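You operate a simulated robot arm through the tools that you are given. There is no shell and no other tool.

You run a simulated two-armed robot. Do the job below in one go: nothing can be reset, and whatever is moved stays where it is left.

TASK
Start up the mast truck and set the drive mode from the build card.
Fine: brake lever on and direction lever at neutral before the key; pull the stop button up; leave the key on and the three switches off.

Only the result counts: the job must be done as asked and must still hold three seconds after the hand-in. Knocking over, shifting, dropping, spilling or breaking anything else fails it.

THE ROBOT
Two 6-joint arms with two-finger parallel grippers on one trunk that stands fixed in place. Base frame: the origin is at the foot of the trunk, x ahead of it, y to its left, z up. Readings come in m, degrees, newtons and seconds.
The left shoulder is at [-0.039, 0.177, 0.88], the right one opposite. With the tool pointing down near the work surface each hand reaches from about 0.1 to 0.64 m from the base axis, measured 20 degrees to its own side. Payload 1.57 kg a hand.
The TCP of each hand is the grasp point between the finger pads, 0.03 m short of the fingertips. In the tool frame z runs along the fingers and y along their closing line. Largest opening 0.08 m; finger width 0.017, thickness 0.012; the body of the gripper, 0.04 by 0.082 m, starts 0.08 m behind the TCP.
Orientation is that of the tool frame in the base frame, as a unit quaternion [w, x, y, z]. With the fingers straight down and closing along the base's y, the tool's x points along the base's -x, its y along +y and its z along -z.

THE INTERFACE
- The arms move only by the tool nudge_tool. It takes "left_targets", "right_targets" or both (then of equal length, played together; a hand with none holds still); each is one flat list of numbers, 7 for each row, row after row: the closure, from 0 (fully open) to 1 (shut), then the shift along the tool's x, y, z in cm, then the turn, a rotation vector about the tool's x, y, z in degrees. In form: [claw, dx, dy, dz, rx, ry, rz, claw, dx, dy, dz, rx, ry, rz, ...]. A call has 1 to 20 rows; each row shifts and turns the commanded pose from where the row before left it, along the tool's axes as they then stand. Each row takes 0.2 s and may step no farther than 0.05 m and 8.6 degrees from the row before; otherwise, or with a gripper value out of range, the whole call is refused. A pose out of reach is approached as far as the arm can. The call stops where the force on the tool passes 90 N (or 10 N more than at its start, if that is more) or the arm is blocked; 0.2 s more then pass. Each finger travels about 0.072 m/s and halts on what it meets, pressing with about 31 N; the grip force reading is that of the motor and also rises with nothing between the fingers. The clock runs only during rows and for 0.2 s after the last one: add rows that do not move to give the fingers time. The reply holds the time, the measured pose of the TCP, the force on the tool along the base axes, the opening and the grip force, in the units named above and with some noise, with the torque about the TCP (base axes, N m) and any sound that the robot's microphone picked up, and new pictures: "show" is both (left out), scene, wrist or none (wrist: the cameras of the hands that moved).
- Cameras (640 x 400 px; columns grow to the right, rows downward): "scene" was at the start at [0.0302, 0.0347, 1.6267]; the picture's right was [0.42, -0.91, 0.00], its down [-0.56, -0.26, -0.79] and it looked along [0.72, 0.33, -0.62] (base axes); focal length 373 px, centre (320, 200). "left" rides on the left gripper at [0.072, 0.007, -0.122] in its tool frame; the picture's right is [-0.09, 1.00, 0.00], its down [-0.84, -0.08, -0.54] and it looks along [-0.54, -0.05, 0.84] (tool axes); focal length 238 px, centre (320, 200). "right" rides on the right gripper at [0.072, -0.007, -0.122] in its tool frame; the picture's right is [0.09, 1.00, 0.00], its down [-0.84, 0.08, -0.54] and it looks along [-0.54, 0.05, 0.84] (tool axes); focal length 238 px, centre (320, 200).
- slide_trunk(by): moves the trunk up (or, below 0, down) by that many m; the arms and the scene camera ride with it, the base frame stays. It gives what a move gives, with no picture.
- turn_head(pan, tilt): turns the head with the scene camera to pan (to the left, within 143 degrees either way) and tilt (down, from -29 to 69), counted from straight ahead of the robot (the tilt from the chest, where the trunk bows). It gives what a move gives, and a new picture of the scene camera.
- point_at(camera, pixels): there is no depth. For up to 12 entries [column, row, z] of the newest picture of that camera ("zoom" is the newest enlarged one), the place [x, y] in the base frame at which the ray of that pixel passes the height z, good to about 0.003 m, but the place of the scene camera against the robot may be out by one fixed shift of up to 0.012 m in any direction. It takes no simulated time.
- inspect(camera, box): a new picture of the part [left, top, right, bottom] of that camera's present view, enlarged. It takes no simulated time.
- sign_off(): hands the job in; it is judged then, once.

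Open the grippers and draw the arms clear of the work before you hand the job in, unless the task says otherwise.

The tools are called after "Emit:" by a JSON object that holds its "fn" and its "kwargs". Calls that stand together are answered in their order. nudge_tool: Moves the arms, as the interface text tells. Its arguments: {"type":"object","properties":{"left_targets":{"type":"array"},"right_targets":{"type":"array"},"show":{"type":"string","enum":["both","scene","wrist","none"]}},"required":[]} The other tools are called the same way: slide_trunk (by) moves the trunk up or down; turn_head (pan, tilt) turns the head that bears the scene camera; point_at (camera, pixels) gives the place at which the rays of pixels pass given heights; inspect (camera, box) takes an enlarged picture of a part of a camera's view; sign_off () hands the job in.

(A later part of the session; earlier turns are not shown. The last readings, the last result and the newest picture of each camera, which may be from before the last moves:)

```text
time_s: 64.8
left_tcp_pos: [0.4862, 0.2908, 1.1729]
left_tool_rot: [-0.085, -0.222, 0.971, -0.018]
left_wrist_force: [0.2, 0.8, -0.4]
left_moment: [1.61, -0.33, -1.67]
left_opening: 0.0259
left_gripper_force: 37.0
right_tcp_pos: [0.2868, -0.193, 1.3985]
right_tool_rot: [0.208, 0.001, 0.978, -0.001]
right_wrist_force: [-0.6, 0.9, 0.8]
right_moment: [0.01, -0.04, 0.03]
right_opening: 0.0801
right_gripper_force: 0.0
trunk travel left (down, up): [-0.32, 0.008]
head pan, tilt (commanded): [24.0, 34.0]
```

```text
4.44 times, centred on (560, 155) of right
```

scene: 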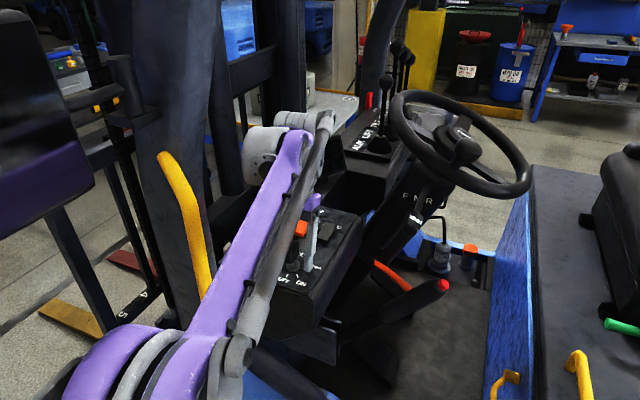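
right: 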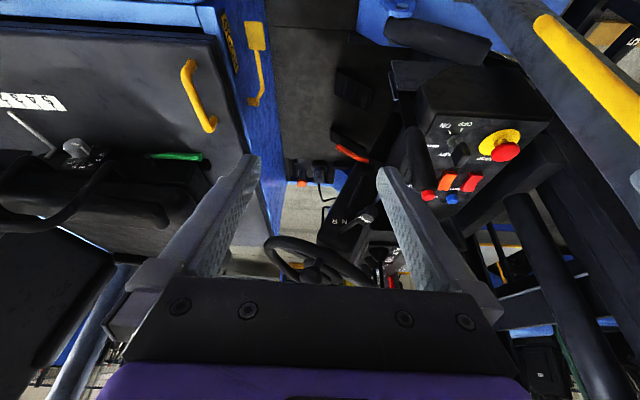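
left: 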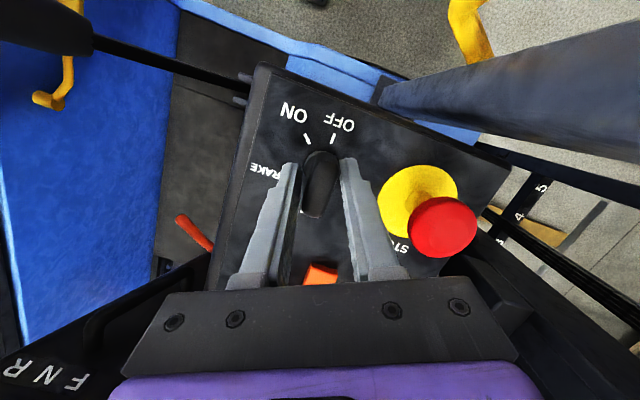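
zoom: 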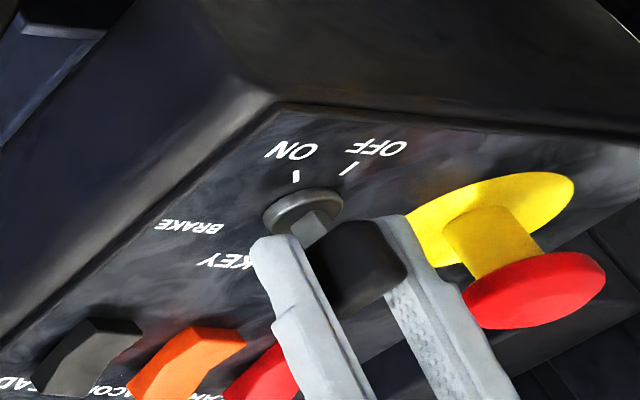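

The bow seems unturned while the gripper holds torque on it. Before changing anything I hold this torque for 2 s to see whether the key creeps round (a damped joint).

Emit:
{"fn": "nudge_tool", "kwargs": {"left_targets": [0.9, 0, 0, 0, 0, 0, 0, 0.9, 0, 0, 0, 0, 0, 0, 0.9, 0, 0, 0, 0, 0, 0, 0.9, 0, 0, 0, 0, 0, 0, 0.9, 0, 0, 0, 0, 0, 0, 0.9, 0, 0, 0, 0, 0, 0, 0.9, 0, 0, 0, 0, 0, 0, 0.9, 0, 0, 0, 0, 0, 0, 0.9, 0, 0, 0, 0, 0, 0, 0.9, 0, 0, 0, 0, 0, 0], "show": "wrist"}}

Emit:
{"fn": "inspect", "kwargs": {"camera": "left", "box": [250, 110, 390, 230]}}

```text
time_s: 67.0
left_tcp_pos: [0.4864, 0.2905, 1.174]
left_tool_rot: [-0.084, -0.221, 0.971, -0.019]
left_wrist_force: [6.5, 6.3, 12.6]
left_moment: [1.46, -0.16, -1.41]
left_opening: 0.0261
left_gripper_force: 36.8
right_tcp_pos: [0.2874, -0.1925, 1.3971]
right_tool_rot: [0.208, 0.0, 0.978, 0.0]
right_wrist_force: [0.6, -0.3, 0.1]
right_moment: [0.02, -0.02, -0.03]
right_opening: 0.0802
right_gripper_force: 0.0
trunk travel left (down, up): [-0.32, 0.008]
head pan, tilt (commanded): [24.0, 34.0]
```

left: 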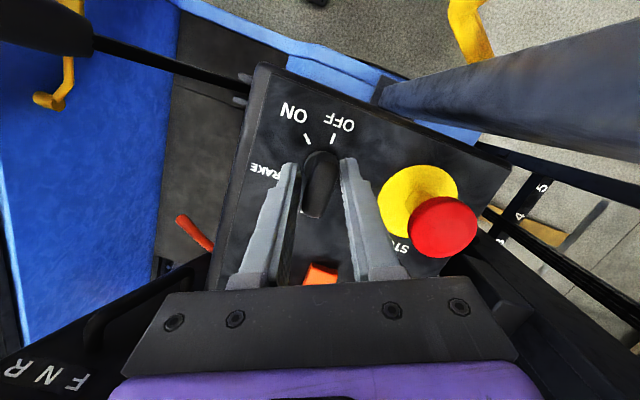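

```text
3.33 times, centred on (320, 170) of left
```

zoom: 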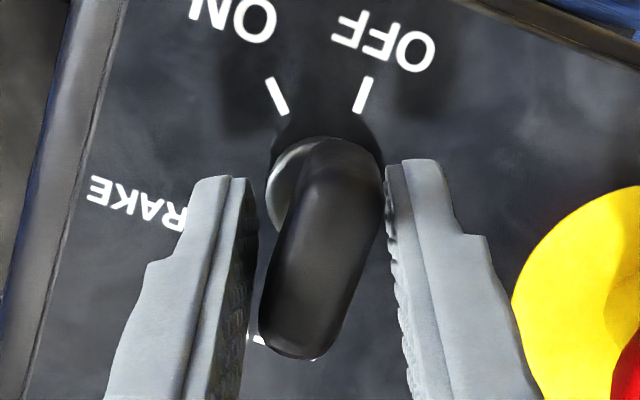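

Still no movement, so the key is either blocked or against a stiff detent. I zoom strongly on the bow to judge whether it has turned at all under this torque.

Emit:
{"fn": "inspect", "kwargs": {"camera": "scene", "box": [270, 236, 320, 276]}}

Emit:
{"fn": "inspect", "kwargs": {"camera": "scene", "box": [280, 100, 380, 190]}}

```text
10.00 times, centred on (295, 256) of scene
```

zoom: 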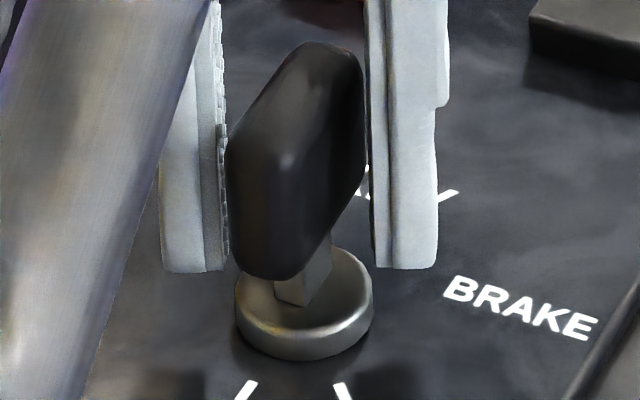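

```text
4.44 times, centred on (330, 145) of scene
```

zoom: 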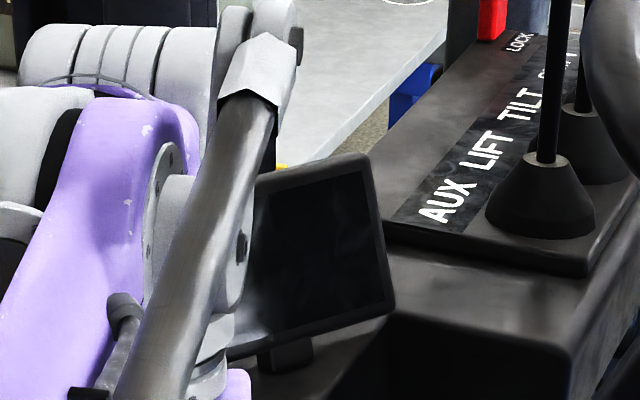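

The close-up shows the fingers turned 25° but the bow still pointing at OFF: the key resists about 1.4 N·m counter-clockwise, like a hard lock. I take the torque off (turn back to 0°) and look at the display and console again before deciding.

Emit:
{"fn": "nudge_tool", "kwargs": {"left_targets": [0.9, 0, 0, 0, -1.48, 0, 8.37, 0.9, 0, 0, 0, -1.48, 0, 8.37, 0.9, 0, 0, 0, -1.48, 0, 8.37, 0.9, 0, 0, 0, 0, 0, 0], "show": "wrist"}}

Emit:
{"fn": "inspect", "kwargs": {"camera": "scene", "box": [270, 236, 320, 276]}}

Emit:
{"fn": "inspect", "kwargs": {"camera": "scene", "box": [360, 150, 470, 240]}}

Emit:
{"fn": "inspect", "kwargs": {"camera": "scene", "box": [300, 240, 480, 380]}}

```text
time_s: 68.0
left_tcp_pos: [0.4863, 0.2893, 1.173]
left_tool_rot: [-0.087, 0.0, 0.996, 0.0]
left_wrist_force: [-2.7, -2.4, 1.4]
left_moment: [-0.18, 0.46, -0.01]
left_opening: 0.0149
left_gripper_force: 31.3
right_tcp_pos: [0.2871, -0.1932, 1.3972]
right_tool_rot: [0.207, 0.0, 0.978, 0.0]
right_wrist_force: [0.5, 0.1, 0.1]
right_moment: [0.0, 0.05, -0.01]
right_opening: 0.0804
right_gripper_force: 0.0
trunk travel left (down, up): [-0.32, 0.008]
head pan, tilt (commanded): [24.0, 34.0]
```

left: 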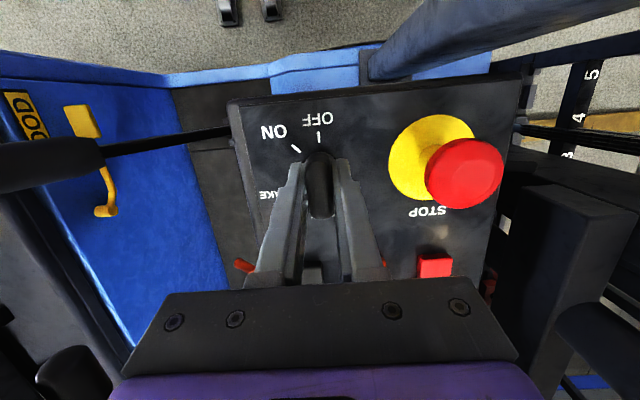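

```text
10.00 times, centred on (295, 256) of scene
```

zoom: 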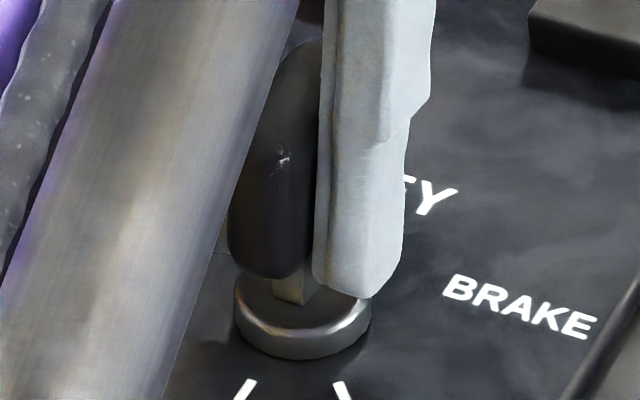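

```text
4.44 times, centred on (415, 195) of scene
```

zoom: 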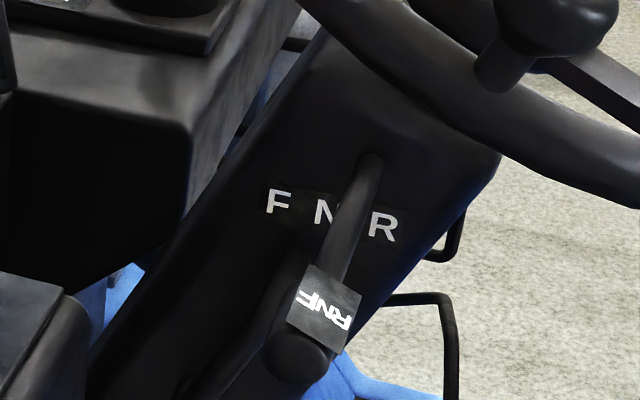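

```text
2.86 times, centred on (390, 310) of scene
```

zoom: 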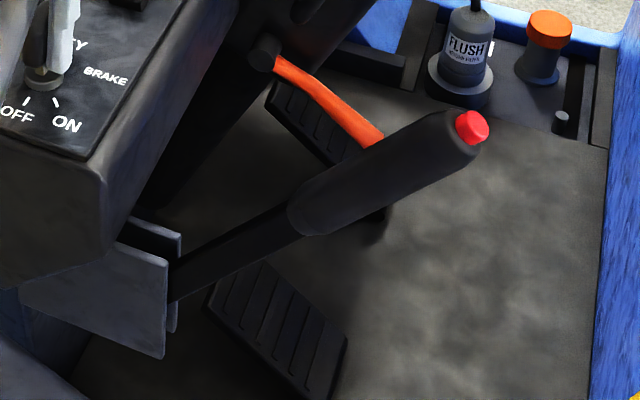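

Unloaded, the grip is back at 15 mm. I test the stiffness with a small turn of 6° counter-clockwise and then the same clockwise, comparing the torque and how much the pads open.

Emit:
{"fn": "nudge_tool", "kwargs": {"left_targets": [0.9, 0, 0, 0, 1.04, 0, -5.91, 0.9, 0, 0, 0, 0, 0, 0, 0.9, 0, 0, 0, 0, 0, 0], "show": "none"}}

Emit:
{"fn": "inspect", "kwargs": {"camera": "left", "box": [270, 120, 370, 200]}}

Emit:
{"fn": "nudge_tool", "kwargs": {"left_targets": [0.9, 0, 0, 0, -1.04, 0, 5.91, 0.9, 0, 0, 0, -1.04, 0, 5.91, 0.9, 0, 0, 0, 0, 0, 0, 0.9, 0, 0, 0, 0, 0, 0], "show": "none"}}

Emit:
{"fn": "inspect", "kwargs": {"camera": "left", "box": [270, 120, 370, 200]}}

```text
time_s: 68.8
left_tcp_pos: [0.4865, 0.2886, 1.1726]
left_tool_rot: [-0.086, -0.053, 0.995, -0.004]
left_wrist_force: [-0.5, -1.6, -2.1]
left_moment: [1.01, -0.98, -0.9]
left_opening: 0.0166
left_gripper_force: 32.2
right_tcp_pos: [0.2872, -0.1923, 1.3982]
right_tool_rot: [0.207, 0.0, 0.978, 0.0]
right_wrist_force: [0.1, 1.0, 0.0]
right_moment: [0.03, -0.01, 0.0]
right_opening: 0.08
right_gripper_force: 0.0
trunk travel left (down, up): [-0.32, 0.008]
head pan, tilt (commanded): [24.0, 34.0]
```

```text
5.00 times, centred on (320, 160) of left
```

zoom: 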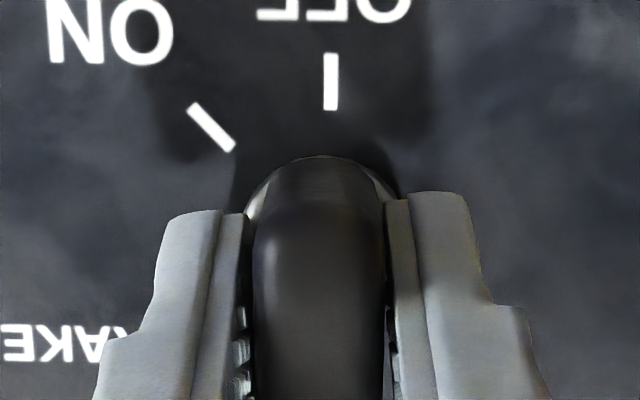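

```text
time_s: 69.8
left_tcp_pos: [0.4872, 0.2904, 1.1727]
left_tool_rot: [-0.087, 0.051, 0.995, 0.004]
left_wrist_force: [-4.7, -6.5, -14.5]
left_moment: [-0.32, -0.13, 0.05]
left_opening: 0.015
left_gripper_force: 30.7
right_tcp_pos: [0.2871, -0.1921, 1.3973]
right_tool_rot: [0.208, 0.001, 0.978, 0.0]
right_wrist_force: [-0.8, -0.7, 0.3]
right_moment: [-0.01, 0.02, -0.04]
right_opening: 0.08
right_gripper_force: 0.1
trunk travel left (down, up): [-0.32, 0.008]
head pan, tilt (commanded): [24.0, 34.0]
```

```text
5.00 times, centred on (320, 160) of left
```

zoom: 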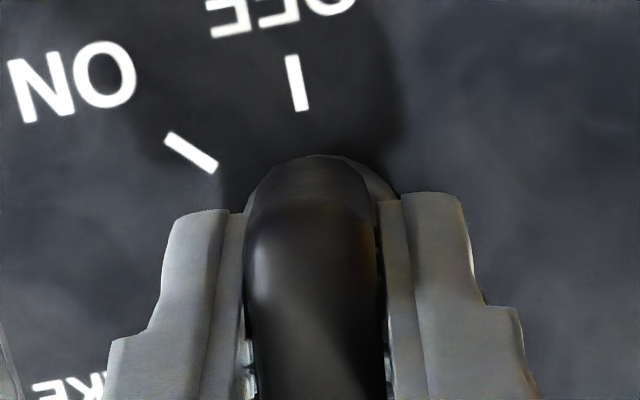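

Counter-clockwise 6° gave 0.9 N·m with the pads forced open, but clockwise 6° met almost no torque and the bow followed. I turn a bit further clockwise in small steps to see how it behaves.

Emit:
{"fn": "nudge_tool", "kwargs": {"left_targets": [0.9, 0, 0, 0, -1.04, 0, 5.91, 0.9, 0, 0, 0, 0, 0, 0, 0.9, 0, 0, 0, 0, 0, 0], "show": "none"}}

Emit:
{"fn": "inspect", "kwargs": {"camera": "left", "box": [270, 120, 370, 200]}}

Emit:
{"fn": "inspect", "kwargs": {"camera": "scene", "box": [270, 236, 320, 276]}}

```text
time_s: 70.6
left_tcp_pos: [0.4874, 0.29, 1.1739]
left_tool_rot: [-0.087, 0.104, 0.991, 0.01]
left_wrist_force: [-9.4, -10.0, -23.8]
left_moment: [-0.33, 0.02, 0.06]
left_opening: 0.0149
left_gripper_force: 30.9
right_tcp_pos: [0.287, -0.1922, 1.3973]
right_tool_rot: [0.208, -0.001, 0.978, 0.001]
right_wrist_force: [0.0, 0.6, -0.3]
right_moment: [0.01, 0.04, 0.01]
right_opening: 0.0802
right_gripper_force: 0.1
trunk travel left (down, up): [-0.32, 0.008]
head pan, tilt (commanded): [24.0, 34.0]
```

```text
5.00 times, centred on (320, 160) of left
```

zoom: 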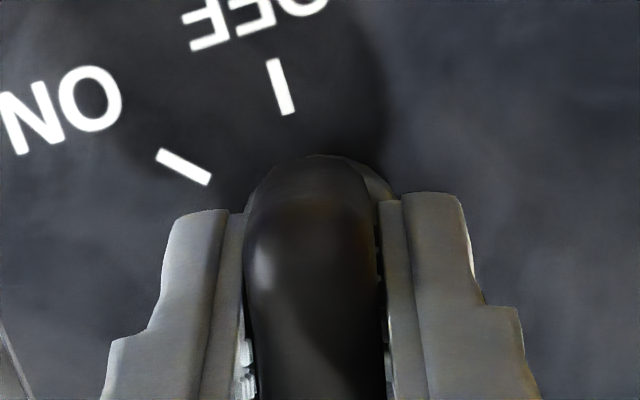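

```text
10.00 times, centred on (295, 256) of scene
```

zoom: 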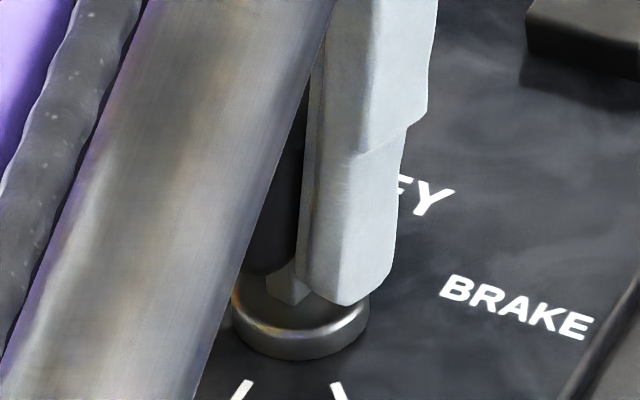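

The bow follows clockwise freely (at -12° now, torque about 0.06 N·m). I continue clockwise in steps, easing the side load slightly, and watch for a stop or the display lighting up.

Emit:
{"fn": "nudge_tool", "kwargs": {"left_targets": [0.9, 0, 0, 0.08, -1.48, 0, 8.37, 0.9, 0, 0, 0.05, -1.48, 0, 8.37, 0.9, 0, 0, 0, 0, 0, 0], "show": "scene"}}

Emit:
{"fn": "inspect", "kwargs": {"camera": "left", "box": [250, 110, 390, 230]}}

```text
time_s: 71.4
left_tcp_pos: [0.4872, 0.2889, 1.1727]
left_tool_rot: [-0.084, 0.25, 0.964, 0.022]
left_wrist_force: [-6.5, -13.3, -15.5]
left_moment: [-0.33, 0.53, 0.03]
left_opening: 0.0149
left_gripper_force: 30.6
right_tcp_pos: [0.2883, -0.193, 1.3986]
right_tool_rot: [0.208, 0.0, 0.978, 0.001]
right_wrist_force: [-0.1, 0.2, -0.3]
right_moment: [0.05, 0.0, 0.0]
right_opening: 0.08
right_gripper_force: 0.1
trunk travel left (down, up): [-0.32, 0.008]
head pan, tilt (commanded): [24.0, 34.0]
```

scene: 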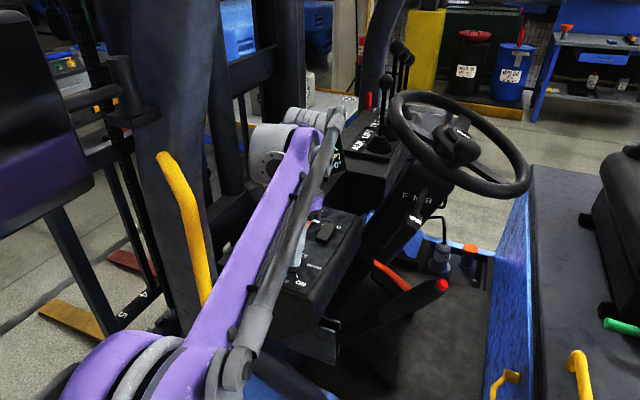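

```text
3.33 times, centred on (320, 170) of left
```

zoom: 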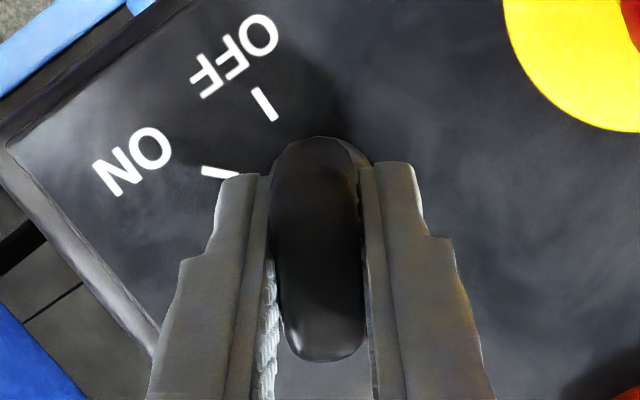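

At about -29° the scene seems to show something lit on the display at (338,162). I zoom there.

Emit:
{"fn": "inspect", "kwargs": {"camera": "scene", "box": [290, 110, 390, 190]}}

Emit:
{"fn": "inspect", "kwargs": {"camera": "right", "box": [440, 200, 560, 280]}}

Emit:
{"fn": "inspect", "kwargs": {"camera": "left", "box": [380, 150, 640, 320]}}

```text
5.00 times, centred on (340, 150) of scene
```

zoom: 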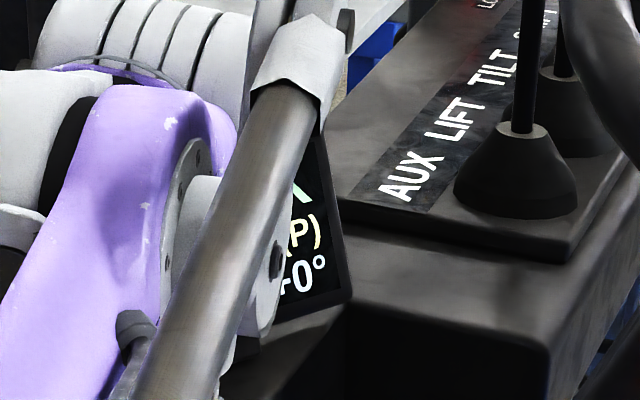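

```text
5.00 times, centred on (500, 240) of right
```

zoom: 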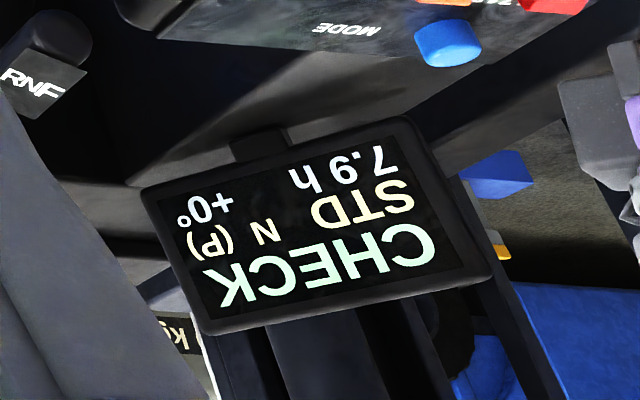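

```text
2.35 times, centred on (510, 235) of left
```

zoom: 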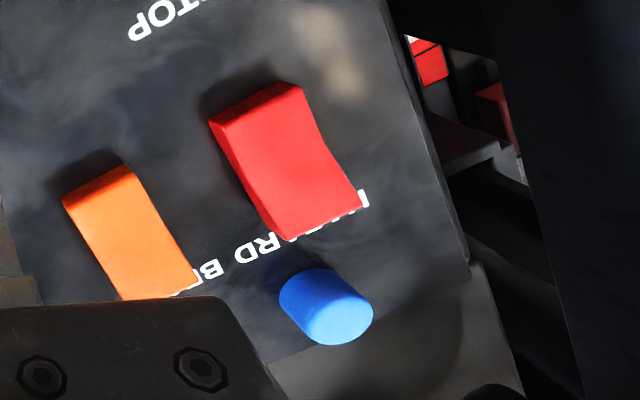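

The display now reads "CHECK, STD, N, (P), 7.9 h, +0°": key power is on, brake shown as (P) and direction N, drive mode STD. I continue clockwise gently to the key's ON stop.

Emit:
{"fn": "nudge_tool", "kwargs": {"left_targets": [0.9, 0, 0, 0.05, -1.48, 0, 8.37, 0.9, 0, 0, 0.03, -1.48, 0, 8.37, 0.9, 0, 0, 0, 0, 0, 0], "show": "none"}}

Emit:
{"fn": "inspect", "kwargs": {"camera": "left", "box": [250, 110, 390, 230]}}

Emit:
{"fn": "inspect", "kwargs": {"camera": "right", "box": [440, 200, 560, 280]}}

```text
time_s: 72.2
left_tcp_pos: [0.4858, 0.2897, 1.1727]
left_tool_rot: [-0.079, 0.389, 0.917, 0.037]
left_wrist_force: [4.0, -9.1, 16.8]
left_moment: [-0.9, 0.2, 0.7]
left_opening: 0.0148
left_gripper_force: 31.0
right_tcp_pos: [0.2871, -0.1945, 1.399]
right_tool_rot: [0.209, 0.0, 0.978, 0.001]
right_wrist_force: [0.2, -0.4, -0.3]
right_moment: [0.0, 0.03, 0.02]
right_opening: 0.0802
right_gripper_force: 0.0
trunk travel left (down, up): [-0.32, 0.008]
head pan, tilt (commanded): [24.0, 34.0]
```

```text
3.33 times, centred on (320, 170) of left
```

zoom: 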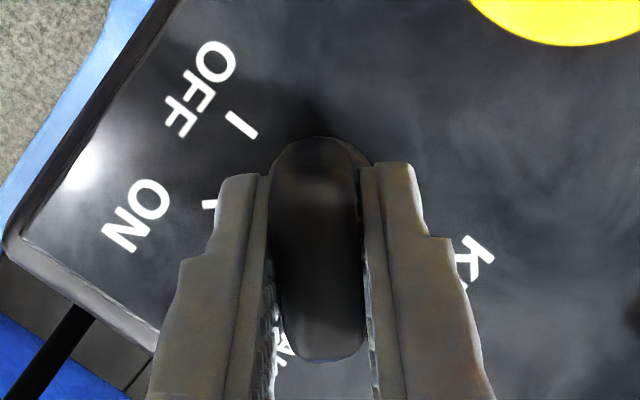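

```text
5.00 times, centred on (500, 240) of right
```

zoom: 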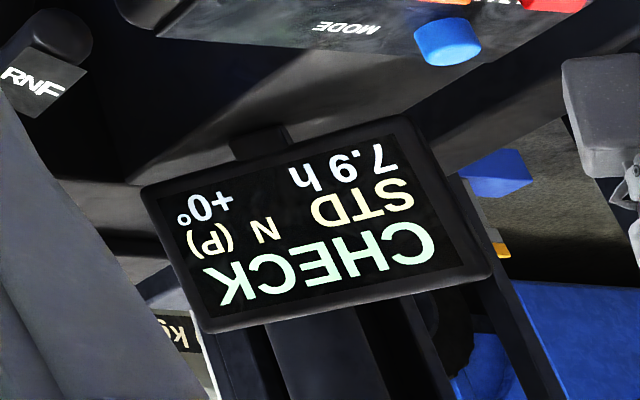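

The key is at about -46° with 0.7 N·m of reaction: at its ON stop. I ease the torque, open the fingers and rise straight up, then look at display and key again.

Emit:
{"fn": "nudge_tool", "kwargs": {"left_targets": [0.9, 0, 0, 0, 0.26, 0, -1.48, 0.7, 0, 0, 0, 0, 0, 0, 0.4, 0, 0, 0, 0, 0, 0, 0.3, 0, 0, 0, 0, 0, 0, 0.3, 0, 0, 0, 0, 0, 0, 0.3, 0.52, 0, -2.95, 0, 0, 0, 0.3, 0.52, 0, -2.95, 0, 0, 0, 0.3, 0, 0, 0, 0, 0, 0], "show": "both"}}

Emit:
{"fn": "inspect", "kwargs": {"camera": "left", "box": [230, 80, 430, 240]}}

Emit:
{"fn": "inspect", "kwargs": {"camera": "right", "box": [440, 200, 560, 280]}}

```text
time_s: 74.0
left_tcp_pos: [0.4869, 0.2909, 1.2311]
left_tool_rot: [-0.081, 0.376, 0.922, 0.034]
left_wrist_force: [0.9, -0.5, -0.6]
left_moment: [0.03, -0.02, -0.03]
left_opening: 0.0558
left_gripper_force: 0.1
right_tcp_pos: [0.2872, -0.1925, 1.3979]
right_tool_rot: [0.208, 0.0, 0.978, -0.001]
right_wrist_force: [0.9, -0.3, 0.3]
right_moment: [0.0, 0.0, -0.02]
right_opening: 0.0803
right_gripper_force: 0.0
trunk travel left (down, up): [-0.32, 0.008]
head pan, tilt (commanded): [24.0, 34.0]
```

scene: 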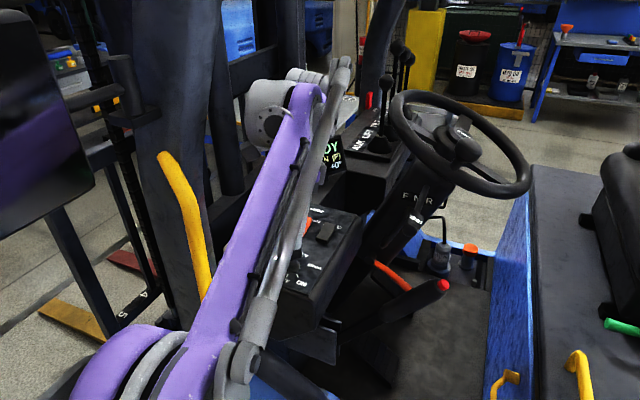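
left: 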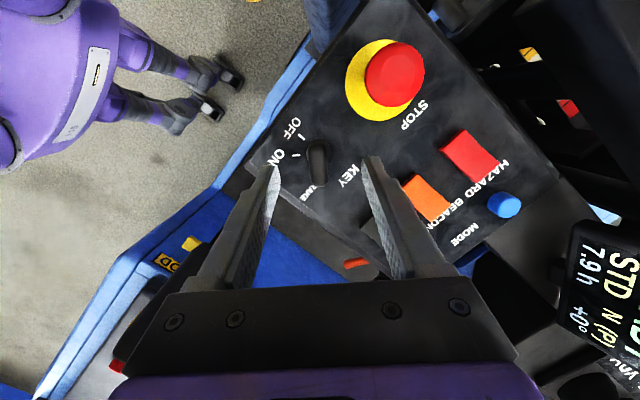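

```text
2.50 times, centred on (330, 160) of left
```

zoom: 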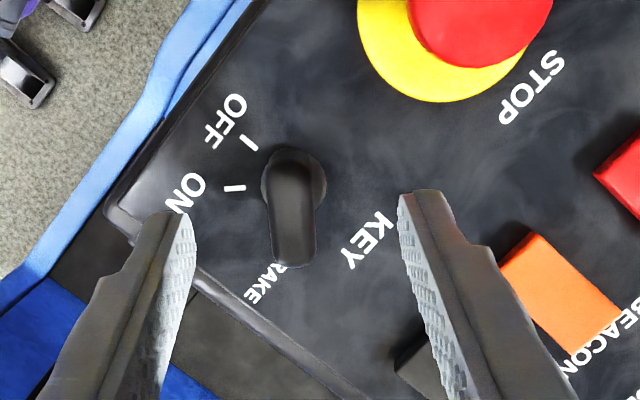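

```text
5.00 times, centred on (500, 240) of right
```

zoom: 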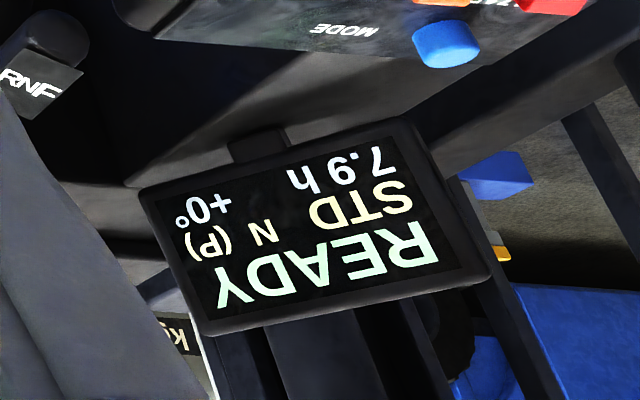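

READY is shown with STD, N, (P): the truck has started, and the key stays at its ON stop. Now for MODE: I close the fingers, rise, and turn the tool so it can lean 45° toward the blue button from the robot/driver side.

Emit:
{"fn": "nudge_tool", "kwargs": {"left_targets": [0.6, 0.43, 0, -2.46, 0, 0, 0, 1, 0.43, 0, -2.46, 0, 0, 0, 1, 0, 0, 0, 0, -5, 0, 1, 0, 0, 0, 0, -5, 0, 1, 0, 0, 0, 0, 0, 8.5, 1, 0, 0, 0, 0, 0, 8.5, 1, 0, 0, 0, 0, 0, 8.5, 1, 0, 0, 0, 0, 0, 8.5, 1, 0, 0, 0, 0, 0, 8.5, 1, 0, 0, 0, 0, 0, 8.5, 1, 0, 0, 0, 0, 0, 8.5, 1, 0, 0, 0, 0, 0, 8.5, 1, 0, 0, 0, 0, 0, 8.5, 1, 0, 0, 0, 0, 0, 8.5, 1, 0, 0, 0, 0, 0, 5], "show": "both"}}

```text
time_s: 77.2
left_tcp_pos: [0.4858, 0.2909, 1.2799]
left_tool_rot: [-0.001, 0.923, 0.386, 0.001]
left_wrist_force: [0.2, 0.3, -0.4]
left_moment: [-0.02, 0.01, 0.0]
left_opening: 0.0002
left_gripper_force: 21.4
right_tcp_pos: [0.2872, -0.1918, 1.3981]
right_tool_rot: [0.208, 0.0, 0.978, 0.0]
right_wrist_force: [0.3, 0.1, -0.8]
right_moment: [-0.02, 0.01, -0.02]
right_opening: 0.0797
right_gripper_force: 0.1
trunk travel left (down, up): [-0.32, 0.008]
head pan, tilt (commanded): [24.0, 34.0]
```

scene: 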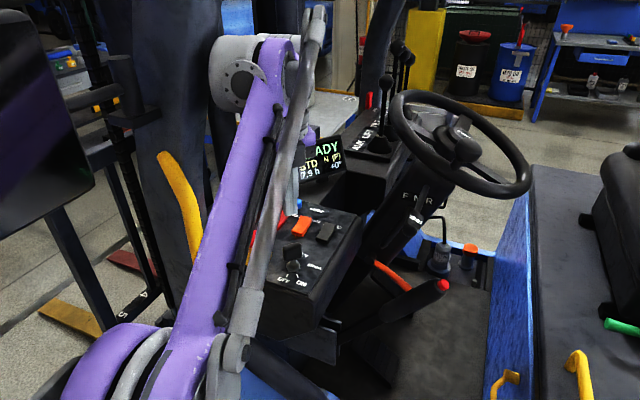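
left: 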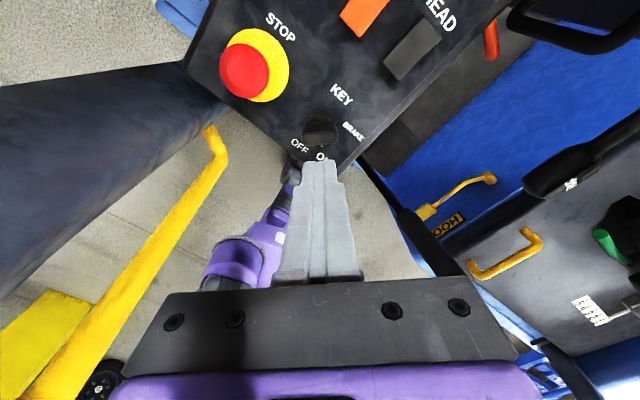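

The tool is vertical and turned; the key and STOP are visible and undisturbed. Now I lean it 45° toward the MODE button while moving forward, ending with the closed tip about 9 cm above the button.

Emit:
{"fn": "nudge_tool", "kwargs": {"left_targets": [1, 2.53, 1.11, 0.5, 0, 7.5, 0, 1, 2.44, 1.11, 0.83, 0, 7.5, 0, 1, 2.31, 1.11, 1.14, 0, 7.5, 0, 1, 2.15, 1.11, 1.43, 0, 7.5, 0, 1, 1.94, 1.11, 1.7, 0, 7.5, 0, 1, 1.71, 1.11, 1.94, 0, 7.5, 0, 1, 0, 0, 0, 0, 0, 0], "show": "both"}}

```text
time_s: 78.8
left_tcp_pos: [0.6417, 0.3517, 1.2528]
left_tool_rot: [-0.148, 0.852, 0.357, 0.354]
left_wrist_force: [0.0, 1.0, 0.5]
left_moment: [-0.02, 0.01, 0.0]
left_opening: 0.0
left_gripper_force: 21.3
right_tcp_pos: [0.2876, -0.1918, 1.3982]
right_tool_rot: [0.207, 0.0, 0.978, 0.0]
right_wrist_force: [-0.3, -0.4, 0.0]
right_moment: [-0.02, 0.03, -0.01]
right_opening: 0.0797
right_gripper_force: 0.1
trunk travel left (down, up): [-0.32, 0.008]
head pan, tilt (commanded): [24.0, 34.0]
```

scene: 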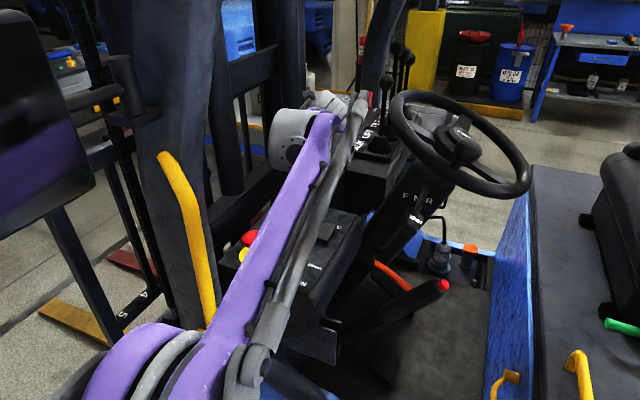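
left: 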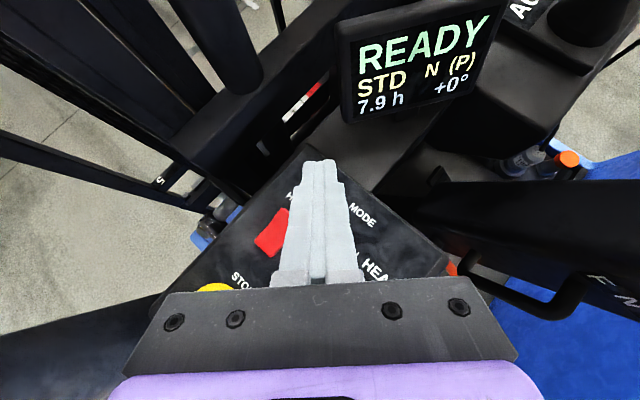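

READY is clearly visible in the left view, and the blue button is hidden right behind the fingertip. I check the tip against the button from the right camera.

Emit:
{"fn": "inspect", "kwargs": {"camera": "right", "box": [460, 150, 580, 250]}}

Emit:
{"fn": "inspect", "kwargs": {"camera": "scene", "box": [270, 160, 370, 240]}}

Emit:
{"fn": "inspect", "kwargs": {"camera": "left", "box": [260, 140, 400, 260]}}

```text
4.00 times, centred on (520, 200) of right
```

zoom: 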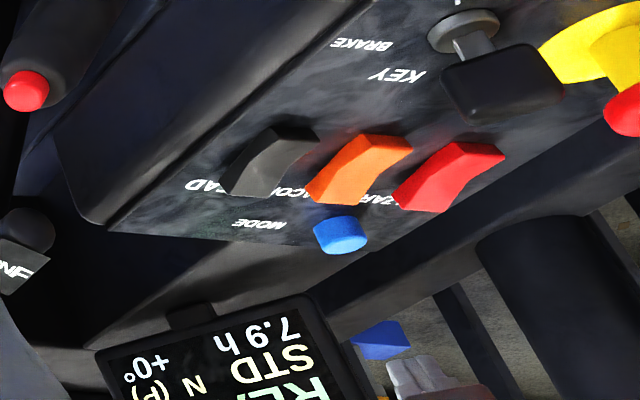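

```text
5.00 times, centred on (320, 200) of scene
```

zoom: 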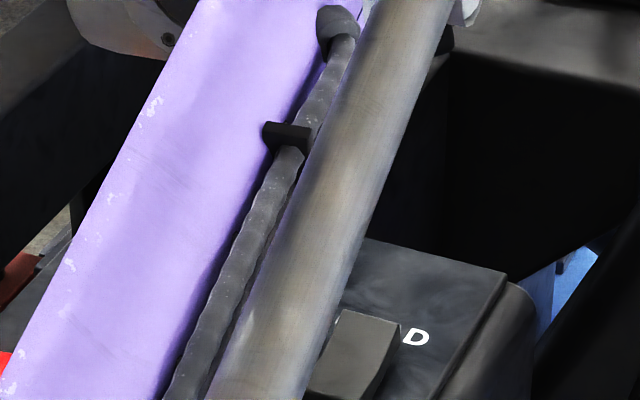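

```text
3.33 times, centred on (330, 200) of left
```

zoom: 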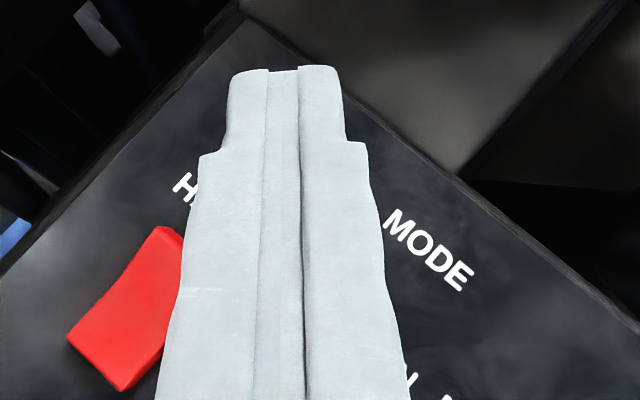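

Combining several views the button is at about (0.662,0.375) with its top near z 1.14. I align the tip's lower edge over it and descend to about 1.5 cm above.

Emit:
{"fn": "nudge_tool", "kwargs": {"left_targets": [1, 1.07, -0.18, 1.07, 0, 0, 0, 1, -2.47, 0, 2.47, 0, 0, 0, 1, -2.47, 0, 2.47, 0, 0, 0, 1, 0, 0, 0, 0, 0, 0], "show": "wrist"}}

Emit:
{"fn": "inspect", "kwargs": {"camera": "right", "box": [460, 150, 580, 250]}}

Emit:
{"fn": "inspect", "kwargs": {"camera": "left", "box": [260, 140, 400, 260]}}

```text
time_s: 79.8
left_tcp_pos: [0.6474, 0.3638, 1.1812]
left_tool_rot: [-0.149, 0.852, 0.358, 0.353]
left_wrist_force: [-0.9, 0.2, 0.1]
left_moment: [0.03, 0.01, 0.0]
left_opening: 0.0
left_gripper_force: 21.6
right_tcp_pos: [0.2868, -0.1911, 1.3985]
right_tool_rot: [0.208, 0.0, 0.978, -0.001]
right_wrist_force: [-0.6, -0.1, -1.0]
right_moment: [0.03, 0.01, 0.0]
right_opening: 0.0801
right_gripper_force: 0.0
trunk travel left (down, up): [-0.32, 0.008]
head pan, tilt (commanded): [24.0, 34.0]
```

left: 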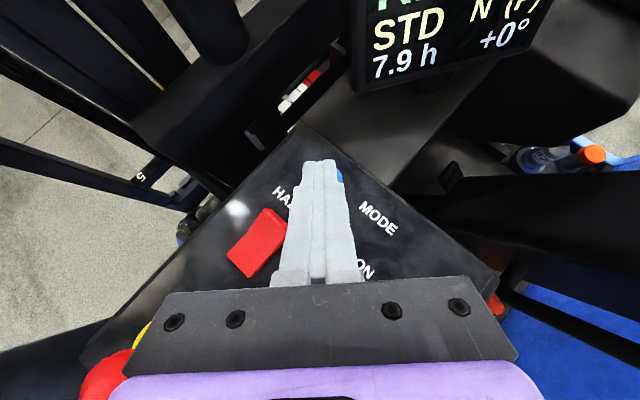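

```text
4.00 times, centred on (520, 200) of right
```

zoom: 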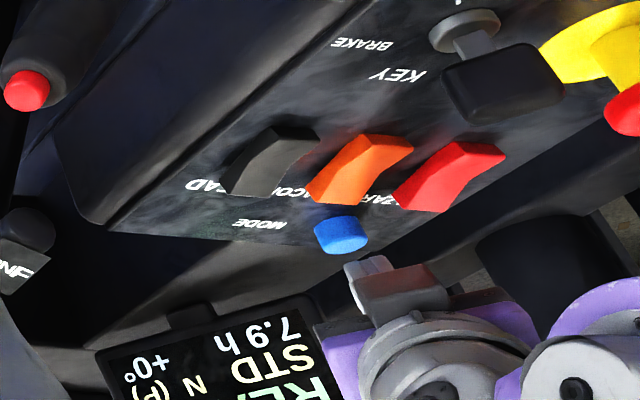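

```text
3.33 times, centred on (330, 200) of left
```

zoom: 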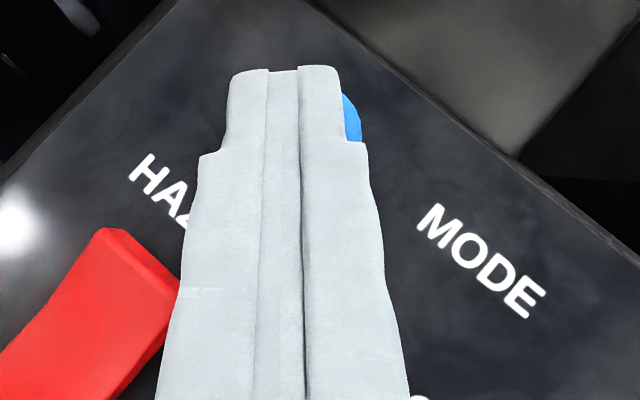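

A bit of blue shows at the right of the fingertip (zoom (352,118)), so the button centre is about (0.665,0.376). I shift 3–4 mm that way and descend another 12 mm.

Emit:
{"fn": "nudge_tool", "kwargs": {"left_targets": [1, 0.28, 0.3, 0.28, 0, 0, 0, 1, -0.28, 0, 0.28, 0, 0, 0, 1, -0.28, 0, 0.28, 0, 0, 0, 1, -0.28, 0, 0.28, 0, 0, 0, 1, 0, 0, 0, 0, 0, 0], "show": "wrist"}}

Emit:
{"fn": "inspect", "kwargs": {"camera": "right", "box": [480, 180, 560, 230]}}

```text
time_s: 81.0
left_tcp_pos: [0.655, 0.364, 1.1691]
left_tool_rot: [-0.148, 0.852, 0.357, 0.354]
left_wrist_force: [-0.7, -0.5, 0.3]
left_moment: [-0.01, -0.03, -0.02]
left_opening: 0.0
left_gripper_force: 21.1
right_tcp_pos: [0.2877, -0.1919, 1.3973]
right_tool_rot: [0.209, 0.0, 0.978, 0.001]
right_wrist_force: [-0.2, 1.2, -0.7]
right_moment: [-0.03, 0.01, -0.01]
right_opening: 0.08
right_gripper_force: 0.0
trunk travel left (down, up): [-0.32, 0.008]
head pan, tilt (commanded): [24.0, 34.0]
```

left: 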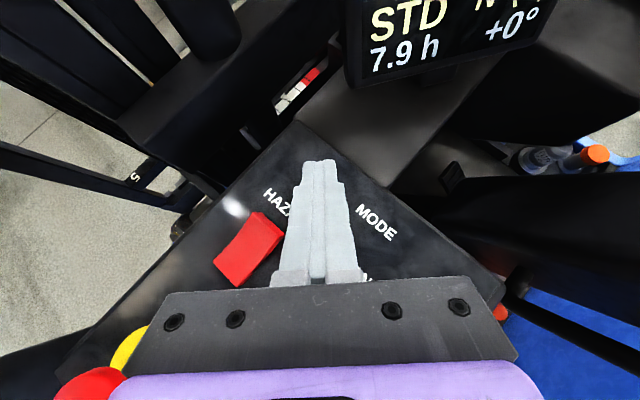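

```text
8.00 times, centred on (520, 205) of right
```

zoom: 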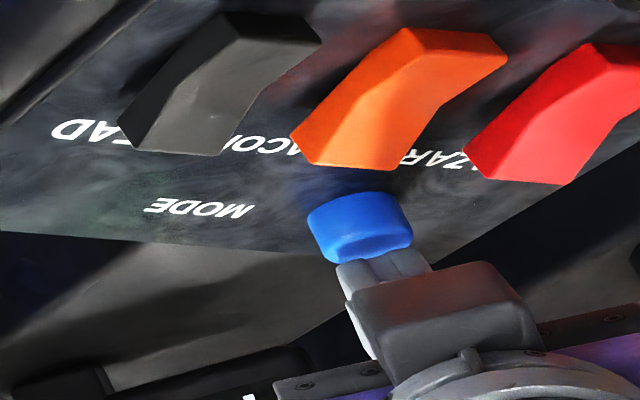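

The tip is now just above the blue button's top (right zoom (385,262) vs (365,242)), no force yet. I press down in 2 mm steps watching force and display.

Emit:
{"fn": "nudge_tool", "kwargs": {"left_targets": [1, -0.141, 0, 0.141, 0, 0, 0, 1, -0.141, 0, 0.141, 0, 0, 0, 1, 0, 0, 0, 0, 0, 0], "show": "wrist"}}

Emit:
{"fn": "inspect", "kwargs": {"camera": "right", "box": [440, 180, 580, 280]}}

```text
time_s: 81.8
left_tcp_pos: [0.6542, 0.3644, 1.1651]
left_tool_rot: [-0.148, 0.852, 0.358, 0.354]
left_wrist_force: [0.5, 1.0, 2.3]
left_moment: [0.03, -0.04, 0.0]
left_opening: 0.0
left_gripper_force: 21.1
right_tcp_pos: [0.2866, -0.1919, 1.3982]
right_tool_rot: [0.209, 0.0, 0.978, 0.0]
right_wrist_force: [-0.5, 0.2, 0.8]
right_moment: [-0.05, -0.01, -0.03]
right_opening: 0.0798
right_gripper_force: 0.0
trunk travel left (down, up): [-0.32, 0.008]
head pan, tilt (commanded): [24.0, 34.0]
```

left: 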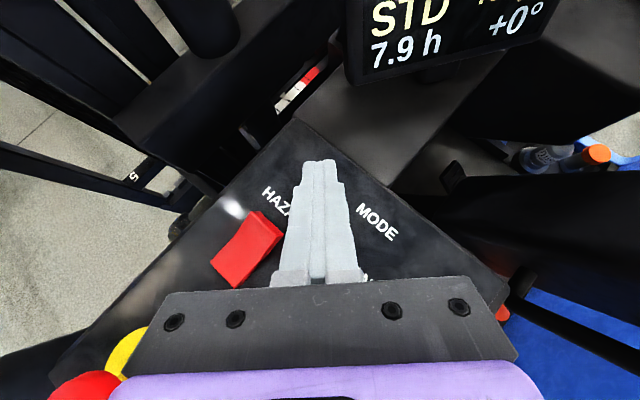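

```text
4.00 times, centred on (510, 230) of right
```

zoom: 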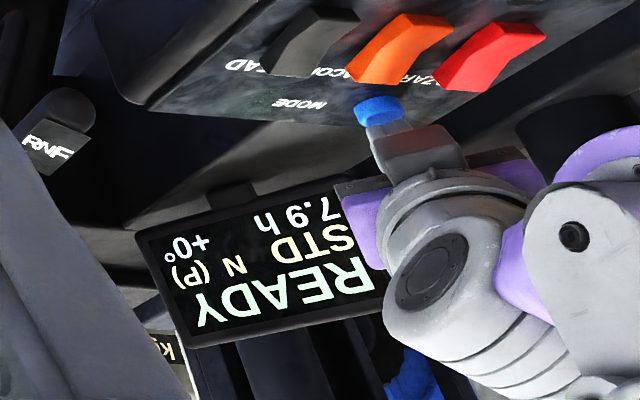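

Contact begins (2.3 N) and the mode is still STD. I press 2–4 mm further.

Emit:
{"fn": "nudge_tool", "kwargs": {"left_targets": [1, -0.141, 0, 0.141, 0, 0, 0, 1, 0, 0, 0, 0, 0, 0], "show": "wrist"}}

```text
time_s: 82.4
left_tcp_pos: [0.6547, 0.3642, 1.1644]
left_tool_rot: [-0.148, 0.852, 0.357, 0.354]
left_wrist_force: [1.5, -1.2, 2.0]
left_moment: [0.0, -0.08, -0.01]
left_opening: 0.0
left_gripper_force: 21.2
right_tcp_pos: [0.2857, -0.1924, 1.3984]
right_tool_rot: [0.207, 0.0, 0.978, 0.0]
right_wrist_force: [0.2, -0.1, 0.5]
right_moment: [0.01, 0.0, 0.01]
right_opening: 0.0801
right_gripper_force: 0.1
trunk travel left (down, up): [-0.32, 0.008]
head pan, tilt (commanded): [24.0, 34.0]
```

left: 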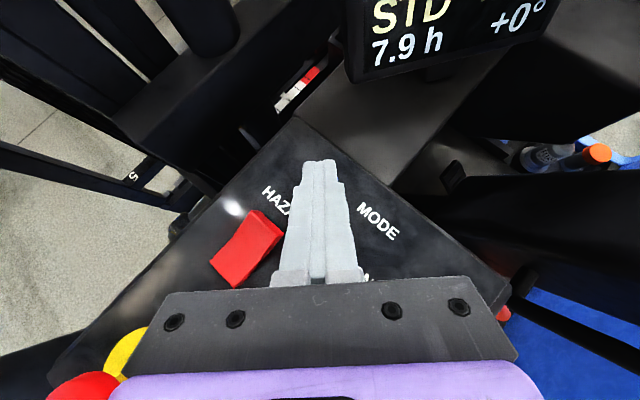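

Only about 2 N so far and still STD; I press 2 mm more.

Emit:
{"fn": "nudge_tool", "kwargs": {"left_targets": [1, -0.141, 0, 0.141, 0, 0, 0, 1, 0, 0, 0, 0, 0, 0], "show": "wrist"}}

```text
time_s: 83.0
left_tcp_pos: [0.6541, 0.365, 1.1608]
left_tool_rot: [-0.149, 0.852, 0.357, 0.353]
left_wrist_force: [-0.8, -1.0, 2.9]
left_moment: [0.0, -0.02, -0.02]
left_opening: 0.0
left_gripper_force: 21.9
right_tcp_pos: [0.287, -0.1928, 1.3977]
right_tool_rot: [0.208, 0.001, 0.978, 0.0]
right_wrist_force: [0.4, 0.2, -0.5]
right_moment: [0.02, -0.01, -0.03]
right_opening: 0.0803
right_gripper_force: 0.0
trunk travel left (down, up): [-0.32, 0.008]
head pan, tilt (commanded): [24.0, 34.0]
heard: click
```

left: 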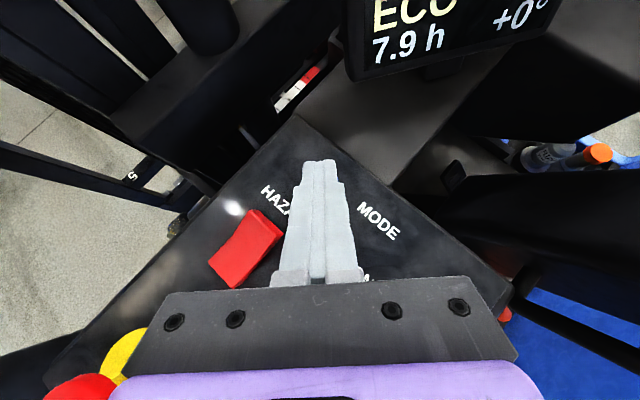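

A click was heard and the display changed to ECO. I release by rising 10 mm, then press again the same way for the next mode.

Emit:
{"fn": "nudge_tool", "kwargs": {"left_targets": [1, 0.36, 0, -0.36, 0, 0, 0, 1, 0.36, 0, -0.36, 0, 0, 0, 1, 0, 0, 0, 0, 0, 0], "show": "wrist"}}

Emit:
{"fn": "inspect", "kwargs": {"camera": "right", "box": [440, 180, 580, 280]}}

```text
time_s: 83.8
left_tcp_pos: [0.6552, 0.3652, 1.1707]
left_tool_rot: [-0.148, 0.852, 0.357, 0.353]
left_wrist_force: [-0.5, 0.0, 0.8]
left_moment: [0.0, -0.03, 0.0]
left_opening: 0.0
left_gripper_force: 21.2
right_tcp_pos: [0.2867, -0.1906, 1.3973]
right_tool_rot: [0.208, 0.0, 0.978, 0.0]
right_wrist_force: [0.1, 0.9, 0.3]
right_moment: [-0.02, 0.03, 0.02]
right_opening: 0.0799
right_gripper_force: 0.0
trunk travel left (down, up): [-0.32, 0.008]
head pan, tilt (commanded): [24.0, 34.0]
```

left: 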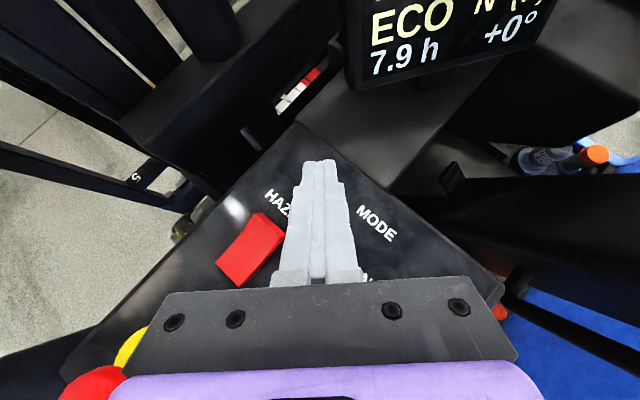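

```text
4.00 times, centred on (510, 230) of right
```

zoom: 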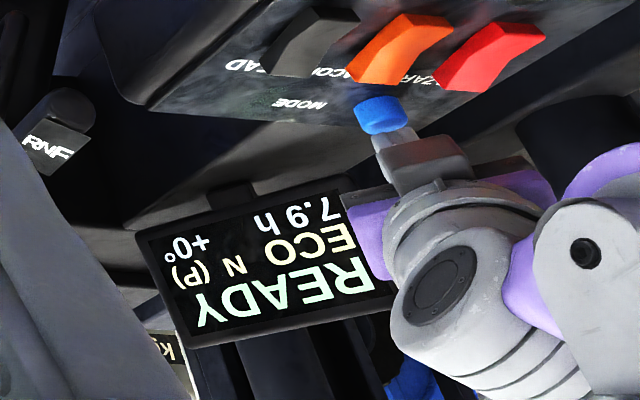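

READY / ECO / N (P) is shown and the button is released. I press again by 10 mm in small steps.

Emit:
{"fn": "nudge_tool", "kwargs": {"left_targets": [1, -0.36, 0, 0.36, 0, 0, 0, 1, -0.18, 0, 0.18, 0, 0, 0, 1, -0.18, 0, 0.18, 0, 0, 0, 1, 0, 0, 0, 0, 0, 0], "show": "wrist"}}

```text
time_s: 84.8
left_tcp_pos: [0.6543, 0.3648, 1.1617]
left_tool_rot: [-0.148, 0.852, 0.357, 0.354]
left_wrist_force: [1.0, 1.3, 2.8]
left_moment: [0.03, -0.06, -0.01]
left_opening: 0.0002
left_gripper_force: 21.2
right_tcp_pos: [0.2859, -0.1912, 1.3968]
right_tool_rot: [0.208, 0.0, 0.978, 0.0]
right_wrist_force: [0.0, 0.1, 0.4]
right_moment: [0.0, -0.03, -0.01]
right_opening: 0.08
right_gripper_force: 0.1
trunk travel left (down, up): [-0.32, 0.008]
head pan, tilt (commanded): [24.0, 34.0]
heard: click
```

left: 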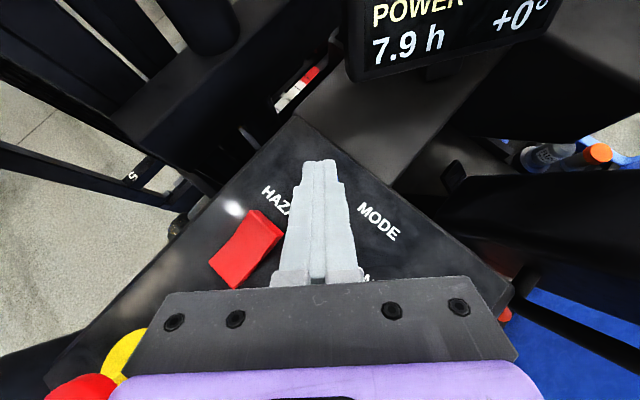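

POWER is displayed after the second click. I rise straight up away from the button.

Emit:
{"fn": "nudge_tool", "kwargs": {"left_targets": [1, 0.7, 0, -0.7, 0, 0, 0, 1, 1.8, 0, -1.8, 0, 0, 0, 1, 1.8, 0, -1.8, 0, 0, 0, 1, 1.0, 0, -1.0, 0, 0, 0, 1, 0, 0, 0, 0, 0, 0], "show": "both"}}

Emit:
{"fn": "inspect", "kwargs": {"camera": "right", "box": [440, 180, 580, 280]}}

```text
time_s: 86.0
left_tcp_pos: [0.6552, 0.3654, 1.2337]
left_tool_rot: [-0.148, 0.852, 0.357, 0.353]
left_wrist_force: [0.5, 0.9, 0.0]
left_moment: [0.02, -0.03, 0.01]
left_opening: 0.0
left_gripper_force: 21.2
right_tcp_pos: [0.2888, -0.1925, 1.3973]
right_tool_rot: [0.208, 0.0, 0.978, 0.0]
right_wrist_force: [-0.9, -0.2, 0.9]
right_moment: [0.01, 0.0, -0.03]
right_opening: 0.0799
right_gripper_force: 0.1
trunk travel left (down, up): [-0.32, 0.008]
head pan, tilt (commanded): [24.0, 34.0]
```

scene: 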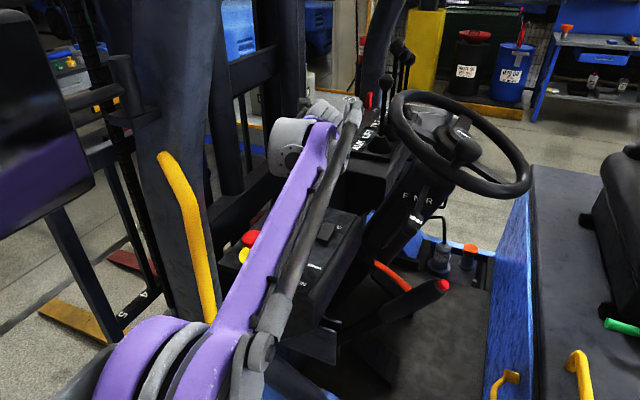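
left: 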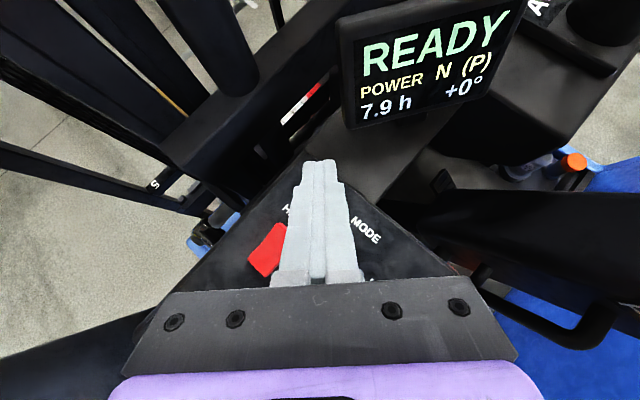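

```text
4.00 times, centred on (510, 230) of right
```

zoom: 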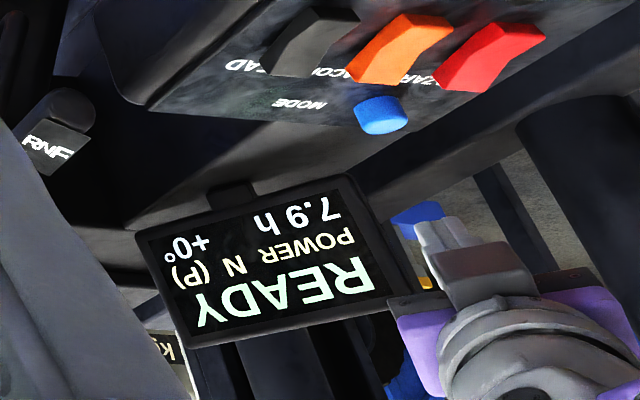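

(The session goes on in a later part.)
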